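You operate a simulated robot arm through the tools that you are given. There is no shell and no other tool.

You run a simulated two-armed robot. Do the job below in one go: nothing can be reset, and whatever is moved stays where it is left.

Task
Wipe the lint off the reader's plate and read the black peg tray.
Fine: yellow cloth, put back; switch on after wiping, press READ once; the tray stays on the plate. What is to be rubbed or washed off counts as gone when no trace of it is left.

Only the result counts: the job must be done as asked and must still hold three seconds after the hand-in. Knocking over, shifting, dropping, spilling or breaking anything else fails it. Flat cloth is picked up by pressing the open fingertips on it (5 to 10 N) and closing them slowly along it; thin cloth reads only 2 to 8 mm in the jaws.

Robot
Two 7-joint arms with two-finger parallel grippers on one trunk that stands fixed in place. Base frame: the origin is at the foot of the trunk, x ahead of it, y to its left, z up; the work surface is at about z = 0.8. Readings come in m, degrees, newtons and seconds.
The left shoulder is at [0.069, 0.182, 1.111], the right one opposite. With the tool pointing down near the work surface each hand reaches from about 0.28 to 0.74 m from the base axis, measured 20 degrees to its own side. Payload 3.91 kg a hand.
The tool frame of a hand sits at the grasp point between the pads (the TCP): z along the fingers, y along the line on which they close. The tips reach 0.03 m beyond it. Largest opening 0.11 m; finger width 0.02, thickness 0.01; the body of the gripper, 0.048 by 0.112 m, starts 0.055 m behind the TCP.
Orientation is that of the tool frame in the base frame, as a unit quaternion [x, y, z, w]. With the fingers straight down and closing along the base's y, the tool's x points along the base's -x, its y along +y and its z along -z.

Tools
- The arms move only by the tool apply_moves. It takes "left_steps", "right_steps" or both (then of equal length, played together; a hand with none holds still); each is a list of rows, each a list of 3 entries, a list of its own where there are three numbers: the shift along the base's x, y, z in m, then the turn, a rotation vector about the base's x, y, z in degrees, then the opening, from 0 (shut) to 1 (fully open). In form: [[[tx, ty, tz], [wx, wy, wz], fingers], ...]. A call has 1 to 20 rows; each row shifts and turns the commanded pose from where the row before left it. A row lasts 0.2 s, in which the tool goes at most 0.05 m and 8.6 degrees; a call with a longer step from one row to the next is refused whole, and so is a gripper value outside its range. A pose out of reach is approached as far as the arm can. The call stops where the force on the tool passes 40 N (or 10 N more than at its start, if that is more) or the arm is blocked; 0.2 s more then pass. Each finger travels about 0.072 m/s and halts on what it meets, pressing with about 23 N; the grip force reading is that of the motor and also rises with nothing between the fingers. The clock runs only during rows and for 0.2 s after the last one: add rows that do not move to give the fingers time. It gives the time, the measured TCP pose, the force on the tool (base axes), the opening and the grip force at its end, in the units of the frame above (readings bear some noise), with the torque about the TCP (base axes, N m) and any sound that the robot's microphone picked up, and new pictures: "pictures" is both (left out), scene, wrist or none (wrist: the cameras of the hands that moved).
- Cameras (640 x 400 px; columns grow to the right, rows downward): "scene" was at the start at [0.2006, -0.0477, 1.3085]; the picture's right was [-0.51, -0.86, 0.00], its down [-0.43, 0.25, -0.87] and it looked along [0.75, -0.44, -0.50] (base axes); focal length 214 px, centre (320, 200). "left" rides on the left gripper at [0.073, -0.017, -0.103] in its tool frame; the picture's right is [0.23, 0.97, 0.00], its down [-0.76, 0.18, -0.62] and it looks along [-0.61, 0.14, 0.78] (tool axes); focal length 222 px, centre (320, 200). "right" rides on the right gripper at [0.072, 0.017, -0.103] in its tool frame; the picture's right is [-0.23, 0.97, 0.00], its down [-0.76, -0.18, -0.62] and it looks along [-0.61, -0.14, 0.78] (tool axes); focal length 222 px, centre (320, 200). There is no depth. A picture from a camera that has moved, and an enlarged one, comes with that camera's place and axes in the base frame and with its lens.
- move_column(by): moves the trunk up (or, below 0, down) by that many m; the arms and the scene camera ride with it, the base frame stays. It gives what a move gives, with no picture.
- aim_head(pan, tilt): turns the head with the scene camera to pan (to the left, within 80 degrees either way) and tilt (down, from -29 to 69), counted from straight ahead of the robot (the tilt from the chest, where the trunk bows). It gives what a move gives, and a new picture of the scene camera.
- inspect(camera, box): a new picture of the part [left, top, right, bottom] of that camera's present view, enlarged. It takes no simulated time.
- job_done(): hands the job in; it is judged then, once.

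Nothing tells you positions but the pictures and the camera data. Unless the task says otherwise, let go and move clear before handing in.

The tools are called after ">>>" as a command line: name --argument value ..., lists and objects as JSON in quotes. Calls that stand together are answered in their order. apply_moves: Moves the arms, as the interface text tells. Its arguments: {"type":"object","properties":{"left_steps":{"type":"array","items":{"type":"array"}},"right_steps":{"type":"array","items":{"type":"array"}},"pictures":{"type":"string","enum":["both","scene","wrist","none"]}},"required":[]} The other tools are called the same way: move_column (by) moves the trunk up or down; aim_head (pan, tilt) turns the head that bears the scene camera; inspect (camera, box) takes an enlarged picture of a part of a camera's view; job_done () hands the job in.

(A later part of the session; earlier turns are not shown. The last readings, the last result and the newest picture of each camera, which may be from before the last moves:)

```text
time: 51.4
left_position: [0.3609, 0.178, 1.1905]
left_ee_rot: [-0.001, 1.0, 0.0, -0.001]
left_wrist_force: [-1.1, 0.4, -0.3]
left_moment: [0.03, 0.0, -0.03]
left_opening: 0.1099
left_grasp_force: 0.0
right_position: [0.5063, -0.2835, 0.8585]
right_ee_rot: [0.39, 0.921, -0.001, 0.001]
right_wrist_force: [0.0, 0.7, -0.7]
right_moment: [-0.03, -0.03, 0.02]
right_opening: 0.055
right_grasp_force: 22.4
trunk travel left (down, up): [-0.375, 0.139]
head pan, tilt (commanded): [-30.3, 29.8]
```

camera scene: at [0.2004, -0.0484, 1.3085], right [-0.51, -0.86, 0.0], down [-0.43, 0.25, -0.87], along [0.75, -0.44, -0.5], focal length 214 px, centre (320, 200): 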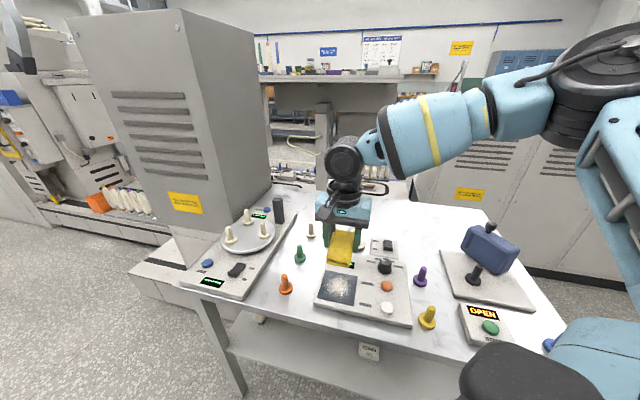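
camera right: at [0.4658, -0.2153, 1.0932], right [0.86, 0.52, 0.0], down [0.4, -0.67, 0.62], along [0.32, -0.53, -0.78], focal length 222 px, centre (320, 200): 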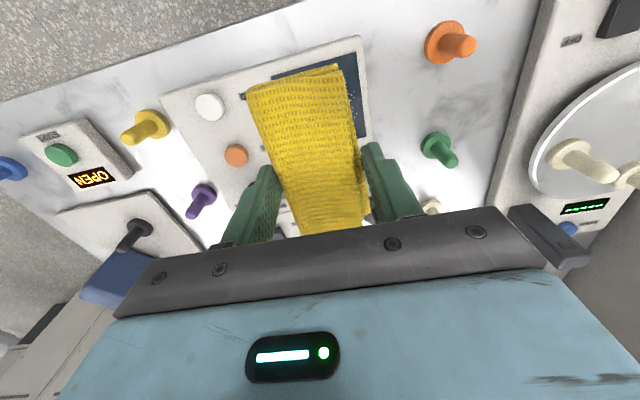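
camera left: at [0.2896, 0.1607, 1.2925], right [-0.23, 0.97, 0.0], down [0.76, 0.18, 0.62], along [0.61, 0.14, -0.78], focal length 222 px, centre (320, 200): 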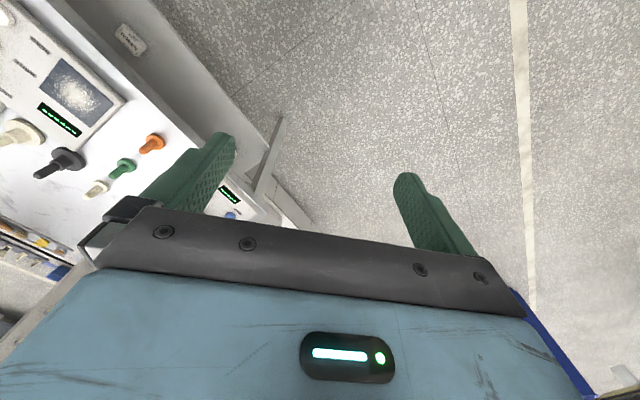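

Still no contact; I continue in millimetre steps.

>>> apply_moves --right_steps '[[[0, 0, -0.0015], [0, 0, 0], 0.3], [[0, 0, -0.001], [0, 0, 0], 0.3], [[0, 0, 0], [0, 0, 0], 0.3]]' --pictures "none"

>>> inspect --camera "scene" --box '[320, 250, 380, 310]'

```text
time: 52.2
left_position: [0.3606, 0.1787, 1.1907]
left_ee_rot: [-0.001, 1.0, -0.001, 0.0]
left_wrist_force: [-0.4, 0.4, 0.5]
left_moment: [0.0, -0.02, 0.01]
left_opening: 0.1103
left_grasp_force: 0.1
right_position: [0.5066, -0.2835, 0.8567]
right_ee_rot: [0.389, 0.921, -0.001, 0.001]
right_wrist_force: [0.9, -0.4, 0.4]
right_moment: [0.03, 0.03, -0.02]
right_opening: 0.0545
right_grasp_force: 23.1
trunk travel left (down, up): [-0.375, 0.139]
head pan, tilt (commanded): [-30.3, 29.8]
```

```text
6.67 times, centred on (350, 280) of scene
camera zoom: at [0.2006, -0.0477, 1.3085], right [-0.51, -0.86, 0.0], down [-0.43, 0.25, -0.87], along [0.75, -0.44, -0.5], focal length 1430 px, centre (120, -333)
```

zoom: 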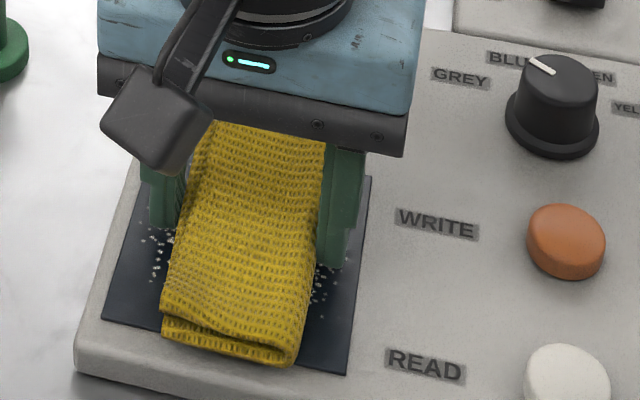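

>>> apply_moves --right_steps '[[[0, 0, -0.0015], [0, 0, 0], 0.3], [[0, 0, -0.001], [0, 0, 0], 0.3], [[0, 0, 0], [0, 0, 0], 0.3]]' --pictures "none"

```text
time: 53.0
left_position: [0.3604, 0.1785, 1.1908]
left_ee_rot: [0.0, 1.0, 0.0, 0.0]
left_wrist_force: [-0.5, -0.1, -0.3]
left_moment: [0.03, -0.02, 0.03]
left_opening: 0.1101
left_grasp_force: 0.1
right_position: [0.5071, -0.2835, 0.8543]
right_ee_rot: [0.389, 0.921, -0.001, 0.0]
right_wrist_force: [-0.5, -0.6, -1.4]
right_moment: [0.04, 0.0, -0.01]
right_opening: 0.055
right_grasp_force: 23.2
trunk travel left (down, up): [-0.375, 0.139]
head pan, tilt (commanded): [-30.3, 29.8]
```

>>> apply_moves --right_steps '[[[0, 0, -0.001], [0, 0, 0], 0.3], [[0, 0, -0.001], [0, 0, 0], 0.3], [[0, 0, 0], [0, 0, 0], 0.3]]' --pictures "none"

```text
time: 53.8
left_position: [0.3604, 0.178, 1.1903]
left_ee_rot: [-0.001, 1.0, 0.0, 0.0]
left_wrist_force: [0.1, 0.3, -0.3]
left_moment: [-0.01, 0.01, -0.02]
left_opening: 0.1103
left_grasp_force: 0.1
right_position: [0.5075, -0.2845, 0.8533]
right_ee_rot: [0.39, 0.921, 0.0, 0.001]
right_wrist_force: [-0.8, -0.5, -0.1]
right_moment: [0.0, 0.04, -0.04]
right_opening: 0.055
right_grasp_force: 22.9
trunk travel left (down, up): [-0.375, 0.139]
head pan, tilt (commanded): [-30.3, 29.8]
```

>>> apply_moves --right_steps '[[[0, 0, -0.001], [0, 0, 0], 0.3], [[0, 0, -0.001], [0, 0, 0], 0.3], [[0, 0, 0], [0, 0, 0], 0.3]]' --pictures "none"

>>> inspect --camera "scene" --box '[320, 250, 380, 310]'

```text
time: 54.6
left_position: [0.3601, 0.1789, 1.192]
left_ee_rot: [-0.001, 1.0, 0.001, -0.001]
left_wrist_force: [-0.7, 0.5, -0.3]
left_moment: [-0.01, -0.01, -0.01]
left_opening: 0.1099
left_grasp_force: 0.0
right_position: [0.5062, -0.2839, 0.8501]
right_ee_rot: [0.389, 0.921, 0.001, 0.001]
right_wrist_force: [-0.9, 0.5, -1.5]
right_moment: [-0.03, -0.02, 0.0]
right_opening: 0.055
right_grasp_force: 23.0
trunk travel left (down, up): [-0.375, 0.139]
head pan, tilt (commanded): [-30.3, 29.8]
```

```text
6.67 times, centred on (350, 280) of scene
camera zoom: at [0.2006, -0.0477, 1.3085], right [-0.51, -0.86, 0.0], down [-0.43, 0.25, -0.87], along [0.75, -0.44, -0.5], focal length 1430 px, centre (120, -333)
```

zoom: 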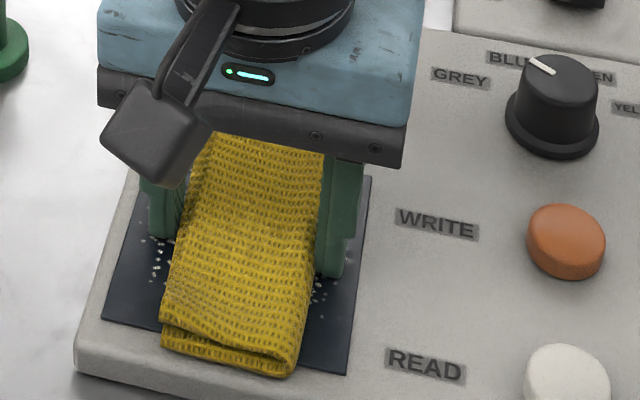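

Still no contact at a tip height of about 0.820, so the plate is lower than I estimated. I keep lowering.

>>> apply_moves --right_steps '[[[0, 0, -0.001], [0, 0, 0], 0.3], [[0, 0, -0.001], [0, 0, 0], 0.3], [[0, 0, 0], [0, 0, 0], 0.3]]' --pictures "none"

```text
time: 55.4
left_position: [0.3598, 0.1783, 1.1923]
left_ee_rot: [0.0, 1.0, 0.001, 0.001]
left_wrist_force: [-1.1, 0.0, -0.1]
left_moment: [0.0, 0.01, 0.02]
left_opening: 0.11
left_grasp_force: 0.1
right_position: [0.5067, -0.2826, 0.8483]
right_ee_rot: [0.388, 0.922, 0.0, 0.003]
right_wrist_force: [0.2, -5.2, 19.6]
right_moment: [-0.4, 0.57, 0.21]
right_opening: 0.0549
right_grasp_force: 23.3
trunk travel left (down, up): [-0.375, 0.139]
head pan, tilt (commanded): [-30.3, 29.8]
```

Contact came suddenly with about 20 N, mostly on one side. I ease off slightly before any rubbing.

>>> apply_moves --right_steps '[[[0, 0, 0.001], [0, 0, 0], 0.3], [[0, 0, 0], [0, 0, 0], 0.3]]' --pictures "none"

>>> inspect --camera "scene" --box '[320, 250, 380, 310]'

```text
time: 56.0
left_position: [0.3601, 0.1787, 1.1918]
left_ee_rot: [-0.001, 1.0, 0.0, -0.001]
left_wrist_force: [0.0, 0.8, -0.5]
left_moment: [0.02, 0.02, -0.01]
left_opening: 0.11
left_grasp_force: 0.0
right_position: [0.5083, -0.2837, 0.8491]
right_ee_rot: [0.389, 0.921, -0.002, 0.001]
right_wrist_force: [2.8, -5.4, 14.4]
right_moment: [-0.29, 0.28, 0.19]
right_opening: 0.0549
right_grasp_force: 22.7
trunk travel left (down, up): [-0.375, 0.139]
head pan, tilt (commanded): [-30.3, 29.8]
```

```text
6.67 times, centred on (350, 280) of scene
camera zoom: at [0.1999, -0.0476, 1.3086], right [-0.51, -0.86, 0.0], down [-0.43, 0.25, -0.87], along [0.75, -0.44, -0.5], focal length 1430 px, centre (120, -333)
```

zoom: 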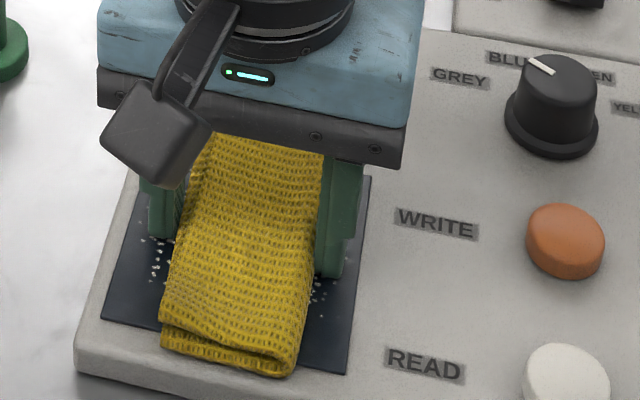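

>>> apply_moves --right_steps '[[[0, 0, 0.001], [0, 0, 0], 0.3], [[0, 0, 0], [0, 0, 0], 0.3]]' --pictures "none"

```text
time: 56.6
left_position: [0.3608, 0.1774, 1.1908]
left_ee_rot: [-0.002, 1.0, 0.0, 0.0]
left_wrist_force: [0.7, -0.4, 0.5]
left_moment: [0.0, 0.0, 0.01]
left_opening: 0.1098
left_grasp_force: 0.2
right_position: [0.5082, -0.2836, 0.8499]
right_ee_rot: [0.39, 0.921, -0.001, 0.0]
right_wrist_force: [3.4, -1.7, 4.9]
right_moment: [0.08, -0.21, -0.15]
right_opening: 0.0549
right_grasp_force: 23.0
trunk travel left (down, up): [-0.375, 0.139]
head pan, tilt (commanded): [-30.3, 29.8]
```

About 5 N now. I make a first slow sweep across the plate and look at the effect.

>>> apply_moves --right_steps '[[[0.007, 0.007, 0], [0, 0, 0], 0.3], [[0.007, 0.007, 0], [0, 0, 0], 0.3], [[0.007, 0.007, 0], [0, 0, 0], 0.3], [[0.007, 0.007, 0], [0, 0, 0], 0.3], [[0, 0, 0], [0, 0, 0], 0.3]]' --pictures "none"

>>> inspect --camera "scene" --box '[320, 250, 380, 310]'

```text
time: 57.8
left_position: [0.3581, 0.1776, 1.1916]
left_ee_rot: [-0.001, 1.0, 0.0, 0.001]
left_wrist_force: [-0.6, -0.1, 0.7]
left_moment: [0.01, 0.02, -0.04]
left_opening: 0.1099
left_grasp_force: 0.1
right_position: [0.5341, -0.255, 0.8495]
right_ee_rot: [0.388, 0.922, -0.001, 0.001]
right_wrist_force: [-5.2, -5.6, 11.3]
right_moment: [-0.33, 0.49, 0.08]
right_opening: 0.0551
right_grasp_force: 22.8
trunk travel left (down, up): [-0.375, 0.139]
head pan, tilt (commanded): [-30.3, 29.8]
```

```text
6.67 times, centred on (350, 280) of scene
camera zoom: at [0.1993, -0.0479, 1.3088], right [-0.51, -0.86, 0.0], down [-0.43, 0.25, -0.87], along [0.75, -0.44, -0.5], focal length 1430 px, centre (120, -333)
```

zoom: 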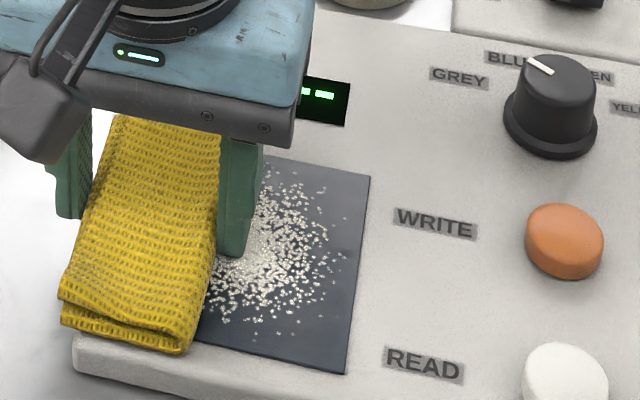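

The lint was not removed where the cloth passed: the fingertips are flush with the cloth and carry the load. I will return to the plate centre, set the cloth down there, raise the fingertips about 2.5 mm and regrip so the cloth protrudes below them.

>>> apply_moves --right_steps '[[[0, 0, 0.002], [0, 0, 0], 0.3], [[-0.007, -0.007, 0], [0, 0, 0], 0.3], [[-0.007, -0.007, 0], [0, 0, 0], 0.3], [[-0.007, -0.007, 0], [0, 0, 0], 0.3], [[-0.007, -0.007, 0], [0, 0, 0], 0.3], [[0, 0, -0.001], [0, 0, 0], 0.3], [[0, 0, 0], [0, 0, 0], 0.3]]' --pictures "none"

>>> inspect --camera "scene" --box '[320, 250, 380, 310]'

```text
time: 59.4
left_position: [0.3604, 0.1788, 1.1914]
left_ee_rot: [-0.001, 1.0, 0.0, 0.0]
left_wrist_force: [-0.1, 0.1, 0.8]
left_moment: [0.03, -0.01, -0.02]
left_opening: 0.1103
left_grasp_force: 0.1
right_position: [0.5067, -0.2822, 0.8517]
right_ee_rot: [0.389, 0.921, 0.0, 0.001]
right_wrist_force: [-0.1, 0.8, 0.0]
right_moment: [-0.03, 0.04, -0.01]
right_opening: 0.0547
right_grasp_force: 22.7
trunk travel left (down, up): [-0.375, 0.139]
head pan, tilt (commanded): [-30.3, 29.8]
```

```text
6.67 times, centred on (350, 280) of scene
camera zoom: at [0.2005, -0.0478, 1.3085], right [-0.51, -0.86, 0.0], down [-0.43, 0.25, -0.87], along [0.75, -0.44, -0.5], focal length 1430 px, centre (120, -333)
```

zoom: 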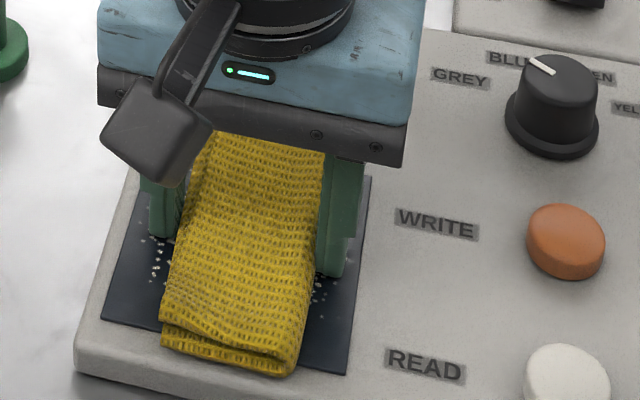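

>>> apply_moves --right_steps '[[[0, 0, 0], [0, 0, 0], 0.5], [[0, 0, 0], [0, 0, 0], 0.57], [[0, 0, 0], [0, 0, 0], 0.57], [[0, 0, 0.0015], [0, 0, 0], 0.57], [[0, 0, 0], [0, 0, 0], 0.52], [[0, 0, 0], [0, 0, 0], 0.47], [[0, 0, 0], [0, 0, 0], 0.4], [[0, 0, 0], [0, 0, 0], 0.3], [[0, 0, 0], [0, 0, 0], 0.3]]' --pictures "none"

>>> inspect --camera "scene" --box '[320, 250, 380, 310]'

```text
time: 61.4
left_position: [0.3608, 0.1786, 1.1905]
left_ee_rot: [-0.001, 1.0, 0.0, 0.0]
left_wrist_force: [-0.1, -0.7, -0.1]
left_moment: [0.0, -0.01, 0.02]
left_opening: 0.11
left_grasp_force: 0.0
right_position: [0.5072, -0.2845, 0.8529]
right_ee_rot: [0.389, 0.921, 0.0, 0.001]
right_wrist_force: [0.1, 0.0, -0.1]
right_moment: [0.0, 0.01, 0.0]
right_opening: 0.0552
right_grasp_force: 22.8
trunk travel left (down, up): [-0.375, 0.139]
head pan, tilt (commanded): [-30.3, 29.8]
```

```text
6.67 times, centred on (350, 280) of scene
camera zoom: at [0.2006, -0.0477, 1.3085], right [-0.51, -0.86, 0.0], down [-0.43, 0.25, -0.87], along [0.75, -0.44, -0.5], focal length 1430 px, centre (120, -333)
```

zoom: 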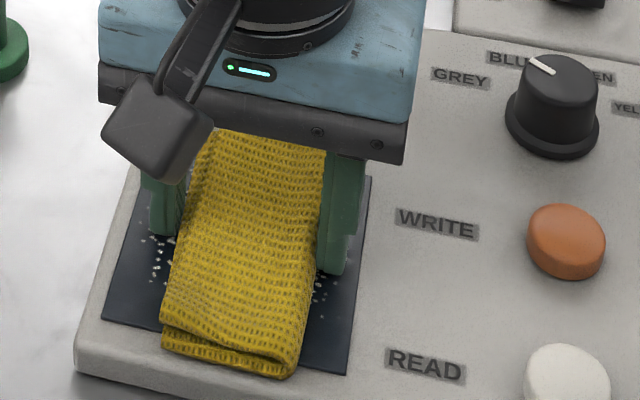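

Regripped with the fingertips a few millimetres higher. I press down slightly to feel the cloth against the plate.

>>> apply_moves --right_steps '[[[0, 0, -0.0008], [0, 0, 0], 0.3], [[0, 0, 0], [0, 0, 0], 0.3]]' --pictures "none"

```text
time: 62.0
left_position: [0.3603, 0.1792, 1.1903]
left_ee_rot: [-0.001, 1.0, 0.0, 0.0]
left_wrist_force: [-0.4, -0.5, 0.4]
left_moment: [0.0, 0.01, -0.01]
left_opening: 0.11
left_grasp_force: 0.1
right_position: [0.5078, -0.2826, 0.8525]
right_ee_rot: [0.389, 0.921, -0.001, 0.001]
right_wrist_force: [-1.2, -1.2, 4.3]
right_moment: [-0.04, 0.08, 0.02]
right_opening: 0.0549
right_grasp_force: 23.1
trunk travel left (down, up): [-0.375, 0.139]
head pan, tilt (commanded): [-30.3, 29.8]
```

About 4 N, evenly centred, so the cloth itself now bears on the plate. I sweep to the left and check the lint.

>>> apply_moves --right_steps '[[[0.006, 0.006, 0], [0, 0, 0], 0.3], [[0.006, 0.006, 0], [0, 0, 0], 0.3], [[0.006, 0.006, 0], [0, 0, 0], 0.3], [[0.006, 0.006, 0], [0, 0, 0], 0.3], [[0, 0, 0], [0, 0, 0], 0.3]]' --pictures "none"

>>> inspect --camera "scene" --box '[320, 250, 380, 310]'

```text
time: 63.2
left_position: [0.3603, 0.1774, 1.1908]
left_ee_rot: [-0.001, 1.0, 0.0, 0.0]
left_wrist_force: [0.1, 0.4, -0.6]
left_moment: [0.02, 0.01, -0.02]
left_opening: 0.1101
left_grasp_force: 0.0
right_position: [0.5306, -0.2594, 0.8517]
right_ee_rot: [0.389, 0.921, -0.001, 0.001]
right_wrist_force: [0.2, -0.9, 2.4]
right_moment: [-0.06, 0.05, -0.04]
right_opening: 0.0548
right_grasp_force: 22.7
trunk travel left (down, up): [-0.375, 0.139]
head pan, tilt (commanded): [-30.3, 29.8]
```

```text
6.67 times, centred on (350, 280) of scene
camera zoom: at [0.2003, -0.0478, 1.3086], right [-0.51, -0.86, 0.0], down [-0.43, 0.25, -0.87], along [0.75, -0.44, -0.5], focal length 1430 px, centre (120, -333)
```

zoom: 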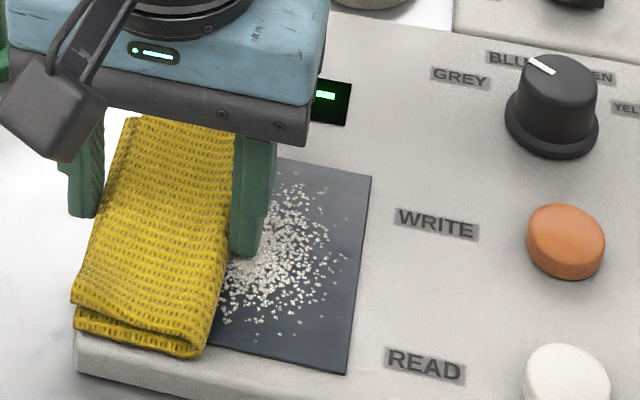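

The lint has thinned where the cloth rubbed, so wiping works gradually. I press a little more and make several back-and-forth strokes across the whole plate.

>>> apply_moves --right_steps '[[[0, 0, -0.0006], [0, 0, 0], 0.3], [[-0.007, -0.007, 0], [0, 0, 0], 0.3], [[-0.007, -0.007, 0], [0, 0, 0], 0.3], [[-0.007, -0.007, 0], [0, 0, 0], 0.3], [[-0.007, -0.007, 0], [0, 0, 0], 0.3], [[-0.007, -0.007, 0], [0, 0, 0], 0.3], [[-0.007, -0.007, 0], [0, 0, 0], 0.3], [[-0.007, -0.007, 0], [0, 0, 0], 0.3], [[-0.006, -0.006, 0], [0, 0, 0], 0.3]]' --pictures "none"

>>> inspect --camera "scene" --box '[320, 250, 380, 310]'

```text
time: 65.2
left_position: [0.3604, 0.1792, 1.1926]
left_ee_rot: [-0.001, 1.0, -0.001, 0.001]
left_wrist_force: [0.5, 0.4, 0.0]
left_moment: [0.01, -0.03, 0.01]
left_opening: 0.1101
left_grasp_force: 0.1
right_position: [0.4766, -0.3146, 0.8526]
right_ee_rot: [0.389, 0.921, -0.001, 0.001]
right_wrist_force: [4.4, 3.6, 13.1]
right_moment: [0.19, -0.25, 0.05]
right_opening: 0.0549
right_grasp_force: 23.3
trunk travel left (down, up): [-0.375, 0.139]
head pan, tilt (commanded): [-30.3, 29.8]
```

```text
6.67 times, centred on (350, 280) of scene
camera zoom: at [0.2001, -0.0468, 1.3086], right [-0.51, -0.86, 0.0], down [-0.43, 0.25, -0.87], along [0.75, -0.44, -0.5], focal length 1430 px, centre (120, -333)
```

zoom: 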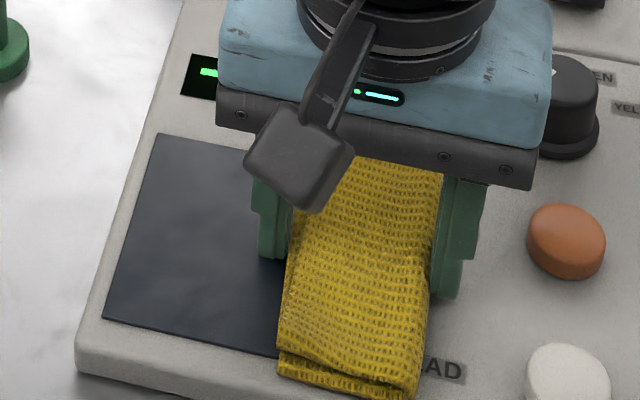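

The swept area is now completely clean. I ease the pressure a bit and stroke back across the plate to the left and check the right side.

>>> apply_moves --right_steps '[[[0.007, 0.007, 0.0004], [0, 0, 0], 0.3], [[0.007, 0.007, 0], [0, 0, 0], 0.3], [[0.007, 0.007, 0], [0, 0, 0], 0.3], [[0.007, 0.007, 0], [0, 0, 0], 0.3], [[0.007, 0.007, 0], [0, 0, 0], 0.3], [[0.007, 0.007, 0], [0, 0, 0], 0.3], [[0.007, 0.007, 0], [0, 0, 0], 0.3], [[0.006, 0.006, 0], [0, 0, 0], 0.3]]' --pictures "none"

>>> inspect --camera "scene" --box '[320, 250, 380, 310]'

```text
time: 67.0
left_position: [0.3605, 0.1779, 1.1915]
left_ee_rot: [-0.001, 1.0, 0.0, 0.0]
left_wrist_force: [-0.7, 0.0, -0.5]
left_moment: [0.02, 0.01, 0.02]
left_opening: 0.1099
left_grasp_force: 0.0
right_position: [0.5299, -0.2587, 0.8522]
right_ee_rot: [0.391, 0.921, -0.001, 0.001]
right_wrist_force: [-3.6, -2.8, 9.9]
right_moment: [-0.35, 0.16, -0.08]
right_opening: 0.0551
right_grasp_force: 23.2
trunk travel left (down, up): [-0.375, 0.139]
head pan, tilt (commanded): [-30.3, 29.8]
```

```text
6.67 times, centred on (350, 280) of scene
camera zoom: at [0.1995, -0.0476, 1.3087], right [-0.5, -0.86, 0.0], down [-0.43, 0.25, -0.87], along [0.75, -0.44, -0.5], focal length 1430 px, centre (120, -333)
```

zoom: 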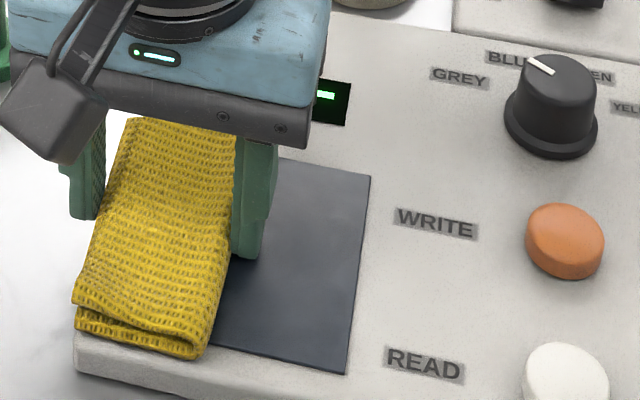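

The right side is clean too. I do one more full round with a small fore-and-aft offset for the margins, ending at the plate's centre.

>>> apply_moves --right_steps '[[[0.004, -0.004, 0], [0, 0, 0], 0.3], [[-0.008, -0.008, 0], [0, 0, 0], 0.3], [[-0.008, -0.008, 0], [0, 0, 0], 0.3], [[-0.008, -0.008, 0], [0, 0, 0], 0.3], [[-0.008, -0.008, 0], [0, 0, 0], 0.3], [[-0.008, -0.008, 0], [0, 0, 0], 0.3], [[-0.008, -0.008, 0], [0, 0, 0], 0.3], [[-0.007, -0.007, 0], [0, 0, 0], 0.3], [[-0.004, 0.004, 0], [0, 0, 0], 0.3], [[-0.004, 0.004, 0], [0, 0, 0], 0.3], [[0.008, 0.008, 0], [0, 0, 0], 0.3], [[0.008, 0.008, 0], [0, 0, 0], 0.3], [[0.008, 0.008, 0], [0, 0, 0], 0.3], [[0.008, 0.008, 0], [0, 0, 0], 0.3], [[0.008, 0.008, 0], [0, 0, 0], 0.3], [[0.008, 0.008, 0], [0, 0, 0], 0.3], [[0.007, 0.007, 0], [0, 0, 0], 0.3]]' --pictures "none"

>>> inspect --camera "scene" --box '[320, 250, 380, 310]'

```text
time: 70.6
left_position: [0.3606, 0.1787, 1.1912]
left_ee_rot: [-0.001, 1.0, 0.0, -0.001]
left_wrist_force: [-1.0, -0.4, -0.1]
left_moment: [-0.01, 0.01, 0.03]
left_opening: 0.11
left_grasp_force: 0.1
right_position: [0.5256, -0.2556, 0.8515]
right_ee_rot: [0.389, 0.921, -0.001, 0.001]
right_wrist_force: [-2.0, -1.9, 5.4]
right_moment: [-0.12, 0.08, -0.01]
right_opening: 0.0548
right_grasp_force: 23.5
trunk travel left (down, up): [-0.375, 0.139]
head pan, tilt (commanded): [-30.3, 29.8]
```

```text
6.67 times, centred on (350, 280) of scene
camera zoom: at [0.2, -0.0477, 1.3086], right [-0.51, -0.86, 0.0], down [-0.43, 0.25, -0.87], along [0.75, -0.44, -0.5], focal length 1430 px, centre (120, -333)
```

zoom: 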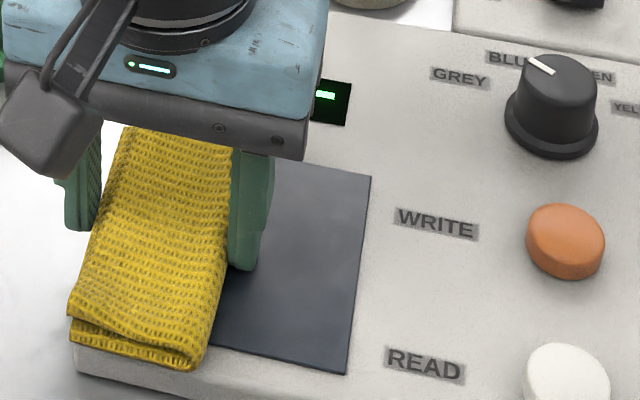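

The plate looks clean. I return to its centre, let go briefly, lower the fingertips to the plate and regrip low so that the cloth lifts securely.

>>> apply_moves --right_steps '[[[-0.0065, -0.0087, 0], [0, 0, 0], 0.3], [[-0.0065, -0.0086, 0], [0, 0, 0], 0.3], [[-0.0065, -0.0086, 0], [0, 0, 0], 0.3], [[0, 0, 0], [0, 0, 0], 0.5], [[0, 0, 0], [0, 0, 0], 0.58], [[0, 0, 0], [0, 0, 0], 0.58], [[0, 0, -0.0013], [0, 0, 0], 0.58], [[0, 0, 0], [0, 0, 0], 0.58]]' --pictures "none"

>>> inspect --camera "scene" --box '[320, 250, 380, 310]'

```text
time: 72.4
left_position: [0.3609, 0.1773, 1.1906]
left_ee_rot: [-0.001, 1.0, 0.0, 0.0]
left_wrist_force: [-1.1, -0.9, 0.1]
left_moment: [0.03, 0.0, -0.02]
left_opening: 0.1097
left_grasp_force: 0.1
right_position: [0.5075, -0.2822, 0.8496]
right_ee_rot: [0.389, 0.921, -0.001, 0.001]
right_wrist_force: [-1.9, -0.1, 3.9]
right_moment: [0.17, -0.01, 0.11]
right_opening: 0.0632
right_grasp_force: 0.1
trunk travel left (down, up): [-0.375, 0.139]
head pan, tilt (commanded): [-30.3, 29.8]
```

```text
6.67 times, centred on (350, 280) of scene
camera zoom: at [0.2, -0.0475, 1.3086], right [-0.51, -0.86, 0.0], down [-0.43, 0.25, -0.87], along [0.75, -0.44, -0.5], focal length 1430 px, centre (120, -333)
```

zoom: 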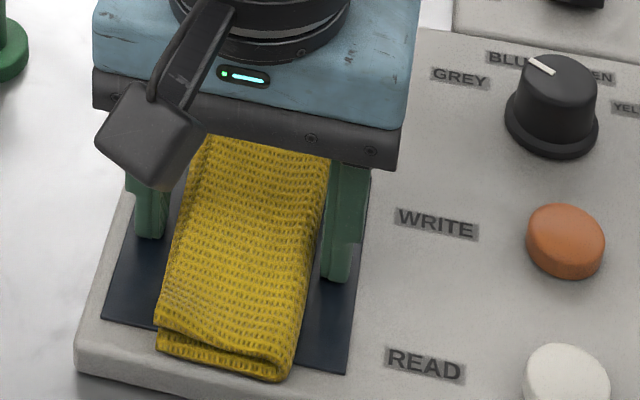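

The tips touch the plate lightly. I close and lift slowly.

>>> apply_moves --right_steps '[[[0, 0, 0.0002], [0, 0, 0], 0.53], [[0, 0, 0], [0, 0, 0], 0.48], [[0, 0, 0], [0, 0, 0], 0.4], [[0, 0, 0], [0, 0, 0], 0.3], [[0, 0, 0], [0, 0, 0], 0.2], [[0, 0, 0.002], [0, 0, 0], 0.2], [[0, 0, 0.003], [0, 0, 0], 0.2], [[0, 0, 0.004], [0, 0, 0], 0.2], [[0, 0, 0.004], [0, 0, 0], 0.2], [[0, 0, 0], [0, 0, 0], 0.2]]' --pictures "none"

>>> inspect --camera "scene" --box '[320, 250, 380, 310]'

```text
time: 74.6
left_position: [0.3602, 0.1765, 1.1907]
left_ee_rot: [-0.001, 1.0, 0.0, 0.0]
left_wrist_force: [0.0, -0.1, 0.3]
left_moment: [0.02, -0.03, 0.01]
left_opening: 0.11
left_grasp_force: 0.0
right_position: [0.5076, -0.2809, 0.8625]
right_ee_rot: [0.389, 0.921, -0.001, 0.0]
right_wrist_force: [0.6, -0.6, -0.6]
right_moment: [-0.03, 0.02, 0.01]
right_opening: 0.0549
right_grasp_force: 22.5
trunk travel left (down, up): [-0.375, 0.139]
head pan, tilt (commanded): [-30.3, 29.8]
```

```text
6.67 times, centred on (350, 280) of scene
camera zoom: at [0.2007, -0.0478, 1.3085], right [-0.51, -0.86, 0.0], down [-0.43, 0.25, -0.87], along [0.75, -0.44, -0.5], focal length 1430 px, centre (120, -333)
```

zoom: 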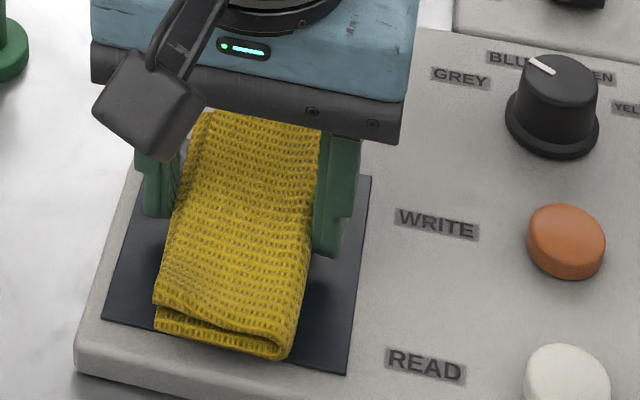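

The cloth is secure. I raise it and carry it back above its original place, then check the plate.

>>> apply_moves --right_steps '[[[0, 0, 0.03], [0, 0, 0], 0.2], [[0, 0, 0.045], [0, 0, 0], 0.2], [[0, 0, 0.045], [0, 0, 0], 0.2], [[0, -0.03, 0], [0, 0, 0], 0.2], [[0, -0.042, 0], [0, 0, 0], 0.2], [[0, -0.042, 0], [0, 0, 0], 0.2], [[0, -0.042, 0], [0, 0, 0], 0.2], [[0, -0.042, 0], [0, 0, 0], 0.2], [[0, -0.042, 0], [0, 0, 0], 0.2], [[0, -0.042, 0], [0, 0, 0], 0.2], [[0, -0.03, 0], [0, 0, 0], 0.2], [[0, -0.0145, 0], [0, 0, 0], 0.2], [[0, 0, 0], [0, 0, 0], 0.2]]' --pictures "scene"

>>> inspect --camera "scene" --box '[315, 250, 375, 310]'

```text
time: 77.4
left_position: [0.3603, 0.1782, 1.1906]
left_ee_rot: [-0.001, 1.0, -0.001, 0.0]
left_wrist_force: [0.0, -1.2, -0.2]
left_moment: [0.02, 0.0, 0.01]
left_opening: 0.1102
left_grasp_force: 0.1
right_position: [0.5081, -0.6074, 0.9826]
right_ee_rot: [0.389, 0.921, 0.0, 0.001]
right_wrist_force: [-0.2, 0.6, 0.1]
right_moment: [0.0, 0.01, -0.03]
right_opening: 0.055
right_grasp_force: 22.6
trunk travel left (down, up): [-0.375, 0.139]
head pan, tilt (commanded): [-30.3, 29.8]
camera scene: at [0.2006, -0.0476, 1.3085], right [-0.51, -0.86, 0.0], down [-0.43, 0.25, -0.87], along [0.75, -0.44, -0.5], focal length 214 px, centre (320, 200)
```

scene: 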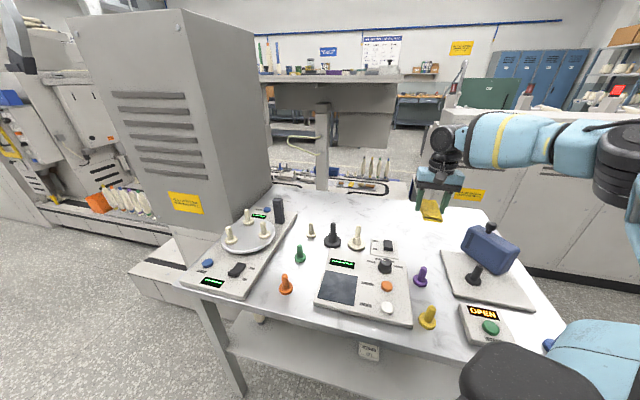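

```text
6.67 times, centred on (345, 280) of scene
camera zoom: at [0.2006, -0.0476, 1.3085], right [-0.51, -0.86, 0.0], down [-0.43, 0.25, -0.87], along [0.75, -0.44, -0.5], focal length 1430 px, centre (153, -333)
```

zoom: 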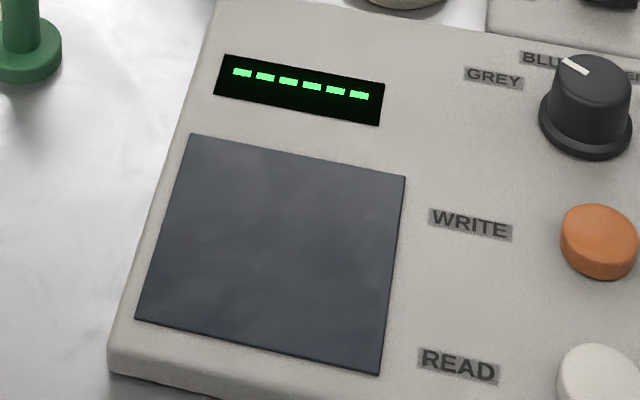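

The plate looks spotless and the reader has not shifted. I zoom further to be sure while lowering the cloth toward its spot.

>>> inspect --camera "scene" --box '[318, 268, 358, 308]'

>>> apply_moves --right_steps '[[[0, 0, -0.04], [0, 0, 0], 0.2], [[0, 0, -0.04], [0, 0, 0], 0.2], [[0, 0, -0.04], [0, 0, 0], 0.2], [[0, 0, -0.02], [0, 0, 0], 0.2], [[0, 0, -0.006], [0, 0, 0], 0.2], [[0, 0, 0], [0, 0, 0], 0.2]]' --pictures "none"

>>> inspect --camera "scene" --box '[395, 225, 445, 275]'

```text
10.00 times, centred on (338, 288) of scene
camera zoom: at [0.2006, -0.0476, 1.3085], right [-0.51, -0.86, 0.0], down [-0.43, 0.25, -0.87], along [0.75, -0.44, -0.5], focal length 2145 px, centre (140, -680)
```

zoom: 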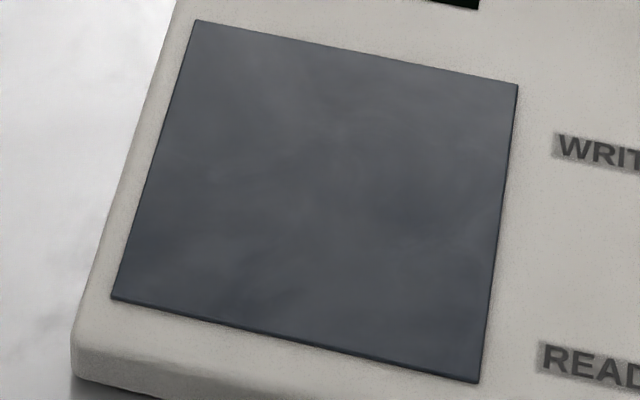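

```text
time: 78.8
left_position: [0.3599, 0.1789, 1.1912]
left_ee_rot: [-0.001, 1.0, -0.001, 0.0]
left_wrist_force: [-0.4, 0.3, -0.1]
left_moment: [-0.01, -0.02, 0.01]
left_opening: 0.1099
left_grasp_force: 0.0
right_position: [0.5076, -0.6061, 0.8374]
right_ee_rot: [0.389, 0.921, -0.001, 0.0]
right_wrist_force: [-0.1, 0.6, -0.7]
right_moment: [0.0, -0.04, 0.02]
right_opening: 0.0548
right_grasp_force: 22.7
trunk travel left (down, up): [-0.375, 0.139]
head pan, tilt (commanded): [-30.3, 29.8]
```

```text
8.00 times, centred on (420, 250) of scene
camera zoom: at [0.2005, -0.0477, 1.3085], right [-0.51, -0.86, 0.0], down [-0.43, 0.25, -0.87], along [0.75, -0.44, -0.5], focal length 1716 px, centre (-480, -200)
```

zoom: 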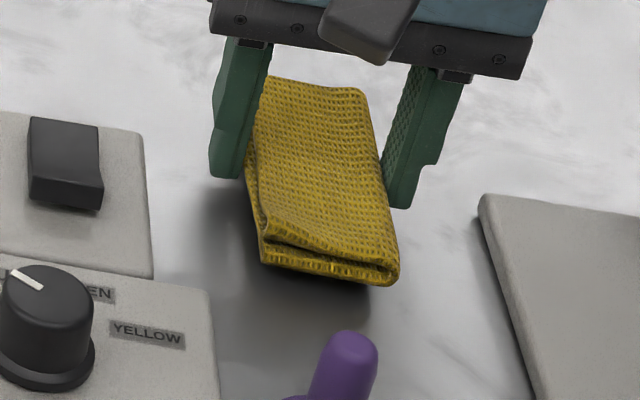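

The cloth is within a few millimetres of its original spot. I nudge it slightly and lower it to the table.

>>> apply_moves --right_steps '[[[0.003, -0.0025, 0], [0, 0, 0], 0.2], [[0, 0, -0.003], [0, 0, 0], 0.2], [[0, 0, -0.002], [0, 0, 0], 0.2], [[0, 0, -0.001], [0, 0, 0], 0.2], [[0, 0, 0], [0, 0, 0], 0.2]]' --pictures "none"

>>> inspect --camera "scene" --box '[395, 225, 445, 275]'

```text
time: 80.0
left_position: [0.3617, 0.1783, 1.1916]
left_ee_rot: [-0.001, 1.0, 0.0, 0.0]
left_wrist_force: [-0.2, -1.3, -0.3]
left_moment: [-0.04, 0.05, 0.0]
left_opening: 0.1099
left_grasp_force: 0.0
right_position: [0.5104, -0.6109, 0.8309]
right_ee_rot: [0.389, 0.921, -0.001, 0.001]
right_wrist_force: [-0.2, 0.4, 0.0]
right_moment: [-0.04, 0.0, 0.01]
right_opening: 0.055
right_grasp_force: 23.0
trunk travel left (down, up): [-0.375, 0.139]
head pan, tilt (commanded): [-30.3, 29.8]
```

```text
8.00 times, centred on (420, 250) of scene
camera zoom: at [0.2006, -0.0477, 1.3085], right [-0.51, -0.86, 0.0], down [-0.43, 0.25, -0.87], along [0.75, -0.44, -0.5], focal length 1716 px, centre (-480, -200)
```

zoom: 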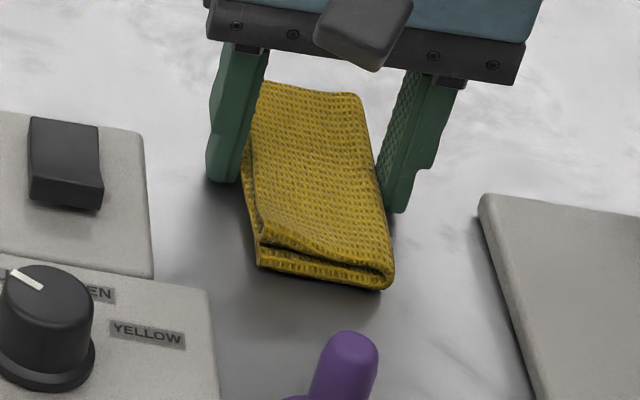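

It matches the starting picture to within a couple of millimetres. I settle the last millimetre and release.

>>> apply_moves --right_steps '[[[0, 0, -0.0008], [0, 0, 0], 0.2], [[0, 0, 0], [0, 0, 0], 0.4], [[0, 0, 0], [0, 0, 0], 0.52], [[0, 0, 0], [0, 0, 0], 0.6], [[0, 0, 0], [0, 0, 0], 0.68], [[0, 0, 0], [0, 0, 0], 0.68], [[0, 0, 0.01], [0, 0, 0], 0.68], [[0, 0, 0.03], [0, 0, 0], 0.68], [[0, 0, 0.04], [0, 0, 0], 0.68], [[0, 0, 0.04], [0, 0, 0], 0.68], [[0, 0, 0.04], [0, 0, 0], 0.68], [[0, 0, 0], [0, 0, 0], 0.68]]'

>>> inspect --camera "scene" --box '[395, 225, 445, 275]'

```text
time: 82.6
left_position: [0.3605, 0.1774, 1.1899]
left_ee_rot: [-0.001, 1.0, 0.0, -0.001]
left_wrist_force: [-0.3, -0.3, -0.7]
left_moment: [0.01, -0.02, 0.03]
left_opening: 0.1098
left_grasp_force: 0.1
right_position: [0.5096, -0.6104, 0.9912]
right_ee_rot: [0.389, 0.921, -0.002, 0.001]
right_wrist_force: [-0.7, 0.1, 0.0]
right_moment: [0.01, -0.01, -0.02]
right_opening: 0.0745
right_grasp_force: 0.1
trunk travel left (down, up): [-0.375, 0.139]
head pan, tilt (commanded): [-30.3, 29.8]
camera scene: at [0.2009, -0.0481, 1.3084], right [-0.51, -0.86, 0.0], down [-0.43, 0.25, -0.87], along [0.75, -0.44, -0.5], focal length 214 px, centre (320, 200)
camera right: at [0.4717, -0.5463, 1.0946], right [0.86, 0.52, 0.0], down [0.4, -0.67, 0.62], along [0.32, -0.53, -0.78], focal length 222 px, centre (320, 200)
```

scene: 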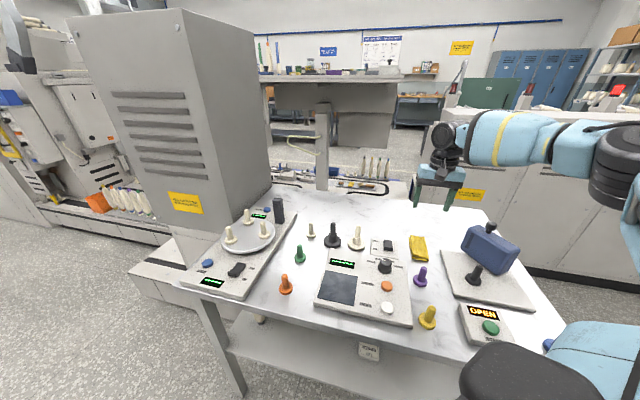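
right: 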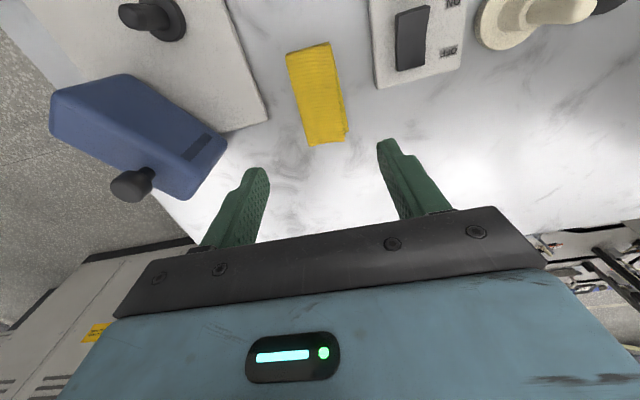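

```text
8.00 times, centred on (420, 250) of scene
camera zoom: at [0.2009, -0.0481, 1.3084], right [-0.51, -0.86, 0.0], down [-0.43, 0.25, -0.87], along [0.75, -0.44, -0.5], focal length 1716 px, centre (-480, -200)
```

zoom: 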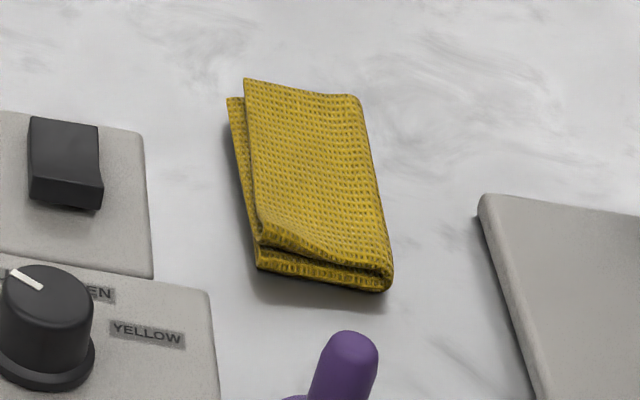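

The cloth is back in its place and the plate is clean. Next comes the power switch; I take close views of it to locate the raised ON end.

>>> inspect --camera "right" --box '[360, 0, 480, 100]'

>>> inspect --camera "scene" --box '[368, 232, 403, 262]'

```text
4.00 times, centred on (420, 50) of right
camera zoom: at [0.4717, -0.5463, 1.0946], right [0.86, 0.52, 0.0], down [0.4, -0.67, 0.62], along [0.32, -0.53, -0.78], focal length 888 px, centre (-80, 800)
```

zoom: 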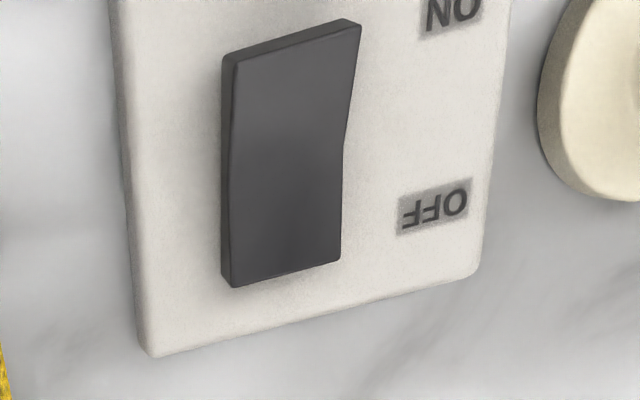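

```text
13.33 times, centred on (386, 247) of scene
camera zoom: at [0.2009, -0.0481, 1.3084], right [-0.51, -0.86, 0.0], down [-0.43, 0.25, -0.87], along [0.75, -0.44, -0.5], focal length 2860 px, centre (-553, -427)
```

zoom: 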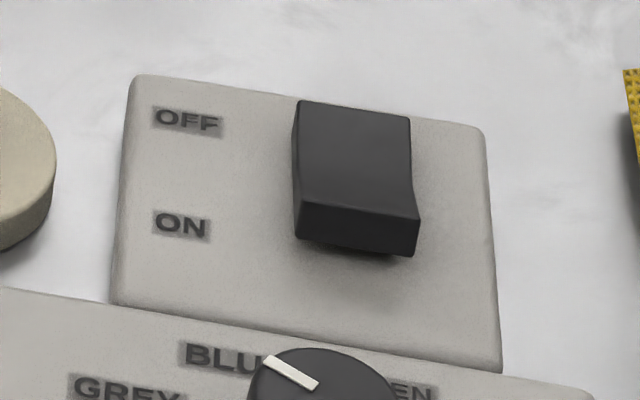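

The ON edge of the rocker is near (0.539, -0.498), so I will press at about (0.545, -0.504) with the fingers closed. First I move above it.

>>> apply_moves --right_steps '[[[0.0118, 0.0354, 0], [0, 0, 0], 0.3], [[0.0118, 0.0354, 0], [0, 0, 0], 0], [[0.0118, 0.0353, 0], [0, 0, 0], 0], [[0, 0, -0.04], [0, 0, 0], 0], [[0, 0, -0.04], [0, 0, 0], 0], [[0, 0, -0.03], [0, 0, 0], 0], [[0, 0, 0], [0, 0, 0], 0]]'

>>> inspect --camera "scene" --box '[360, 215, 420, 275]'

>>> inspect --camera "right" --box '[240, 60, 440, 240]'

```text
time: 84.2
left_position: [0.3612, 0.1794, 1.1905]
left_ee_rot: [0.0, 1.0, -0.001, -0.001]
left_wrist_force: [0.8, -0.1, 1.6]
left_moment: [0.0, 0.01, 0.01]
left_opening: 0.1101
left_grasp_force: 0.0
right_position: [0.5455, -0.5026, 0.8817]
right_ee_rot: [0.389, 0.921, 0.0, 0.001]
right_wrist_force: [-0.8, 0.0, 0.2]
right_moment: [-0.03, -0.03, 0.01]
right_opening: 0.0001
right_grasp_force: 22.9
trunk travel left (down, up): [-0.375, 0.139]
head pan, tilt (commanded): [-30.3, 29.8]
camera scene: at [0.2004, -0.0474, 1.3086], right [-0.51, -0.86, 0.0], down [-0.43, 0.25, -0.87], along [0.75, -0.44, -0.5], focal length 214 px, centre (320, 200)
camera right: at [0.5075, -0.4376, 0.9846], right [0.86, 0.52, 0.0], down [0.4, -0.67, 0.62], along [0.32, -0.54, -0.78], focal length 222 px, centre (320, 200)
```

scene: 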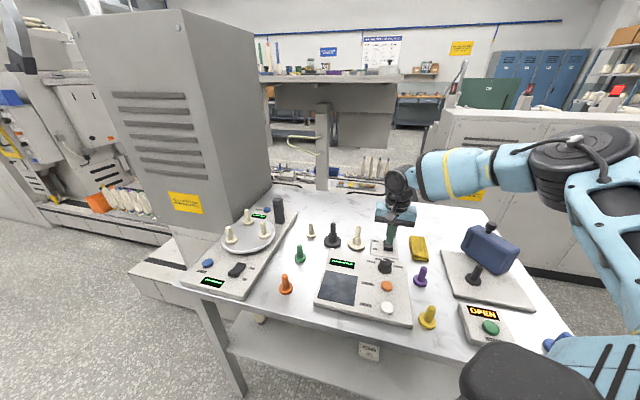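
right: 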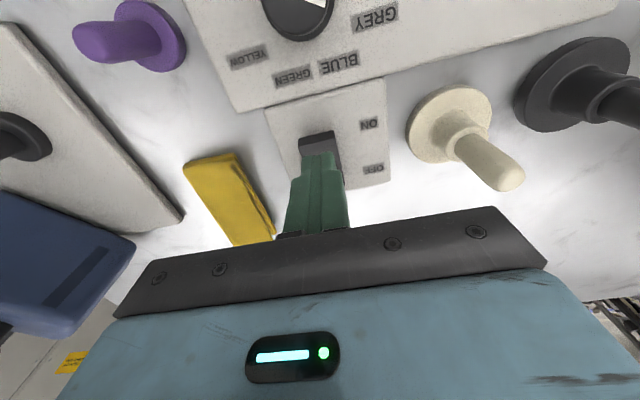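

```text
6.67 times, centred on (390, 245) of scene
camera zoom: at [0.2004, -0.0474, 1.3086], right [-0.51, -0.86, 0.0], down [-0.43, 0.25, -0.87], along [0.75, -0.44, -0.5], focal length 1430 px, centre (-147, -100)
```

zoom: 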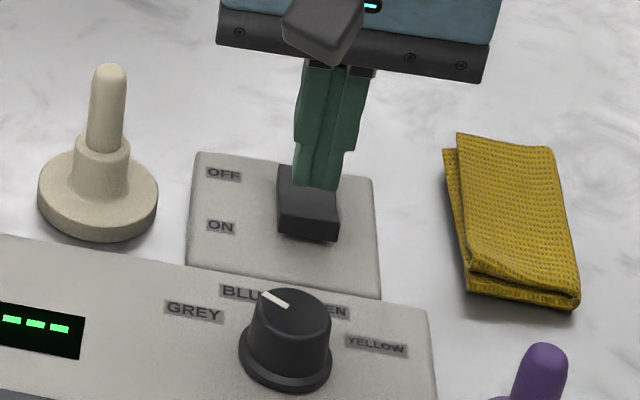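

```text
2.22 times, centred on (340, 150) of right
camera zoom: at [0.5075, -0.4376, 0.9846], right [0.86, 0.52, 0.0], down [0.4, -0.67, 0.62], along [0.32, -0.54, -0.78], focal length 494 px, centre (276, 311)
```

zoom: 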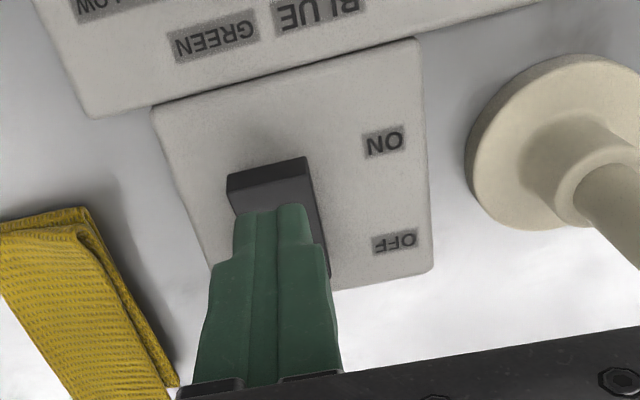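

The tip is over the ON half, slightly too near its edge. I shift 4 mm inward and come down carefully.

>>> apply_moves --right_steps '[[[0.0028, -0.0029, 0], [0, 0, 0], 0], [[0, 0, -0.008], [0, 0, 0], 0], [[0, 0, -0.005], [0, 0, 0], 0], [[0, 0, 0], [0, 0, 0], 0]]' --pictures "none"

>>> inspect --camera "scene" --box '[360, 215, 420, 275]'

>>> inspect --camera "right" --box '[240, 60, 440, 240]'

```text
time: 85.2
left_position: [0.3622, 0.1785, 1.1908]
left_ee_rot: [0.0, 1.0, -0.001, 0.0]
left_wrist_force: [-0.3, -0.7, -0.1]
left_moment: [-0.01, 0.02, 0.03]
left_opening: 0.11
left_grasp_force: 0.1
right_position: [0.5497, -0.5059, 0.867]
right_ee_rot: [0.389, 0.921, 0.0, 0.002]
right_wrist_force: [-0.3, 0.3, -0.1]
right_moment: [-0.01, 0.02, -0.01]
right_opening: 0.0001
right_grasp_force: 22.5
trunk travel left (down, up): [-0.375, 0.139]
head pan, tilt (commanded): [-30.3, 29.8]
```

```text
6.67 times, centred on (390, 245) of scene
camera zoom: at [0.2006, -0.0477, 1.3085], right [-0.51, -0.86, 0.0], down [-0.43, 0.25, -0.87], along [0.75, -0.44, -0.5], focal length 1430 px, centre (-147, -100)
```

zoom: 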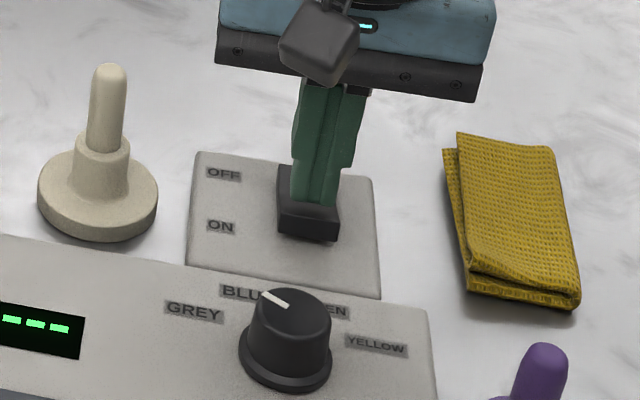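

```text
2.22 times, centred on (340, 150) of right
camera zoom: at [0.5103, -0.4417, 0.971], right [0.86, 0.52, 0.0], down [0.4, -0.67, 0.62], along [0.32, -0.54, -0.78], focal length 494 px, centre (276, 311)
```

zoom: 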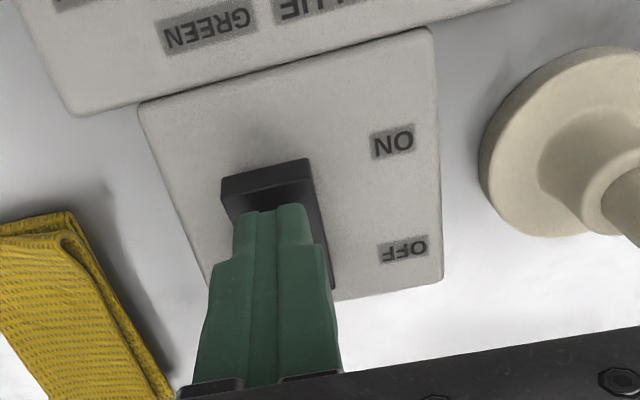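

Well aligned over the ON half. I press down in small steps.

>>> apply_moves --right_steps '[[[0, 0, -0.002], [0, 0, 0], 0], [[0, 0, -0.002], [0, 0, 0], 0], [[0, 0, 0], [0, 0, 0], 0]]' --pictures "none"

```text
time: 86.0
left_position: [0.3603, 0.1774, 1.1909]
left_ee_rot: [-0.002, 1.0, 0.0, 0.0]
left_wrist_force: [0.8, -0.2, -0.6]
left_moment: [0.0, 0.01, -0.02]
left_opening: 0.1098
left_grasp_force: 0.1
right_position: [0.5492, -0.5071, 0.8644]
right_ee_rot: [0.39, 0.921, 0.0, 0.001]
right_wrist_force: [-0.7, -0.2, 1.0]
right_moment: [0.01, 0.01, 0.01]
right_opening: 0.0001
right_grasp_force: 23.3
trunk travel left (down, up): [-0.375, 0.139]
head pan, tilt (commanded): [-30.3, 29.8]
```

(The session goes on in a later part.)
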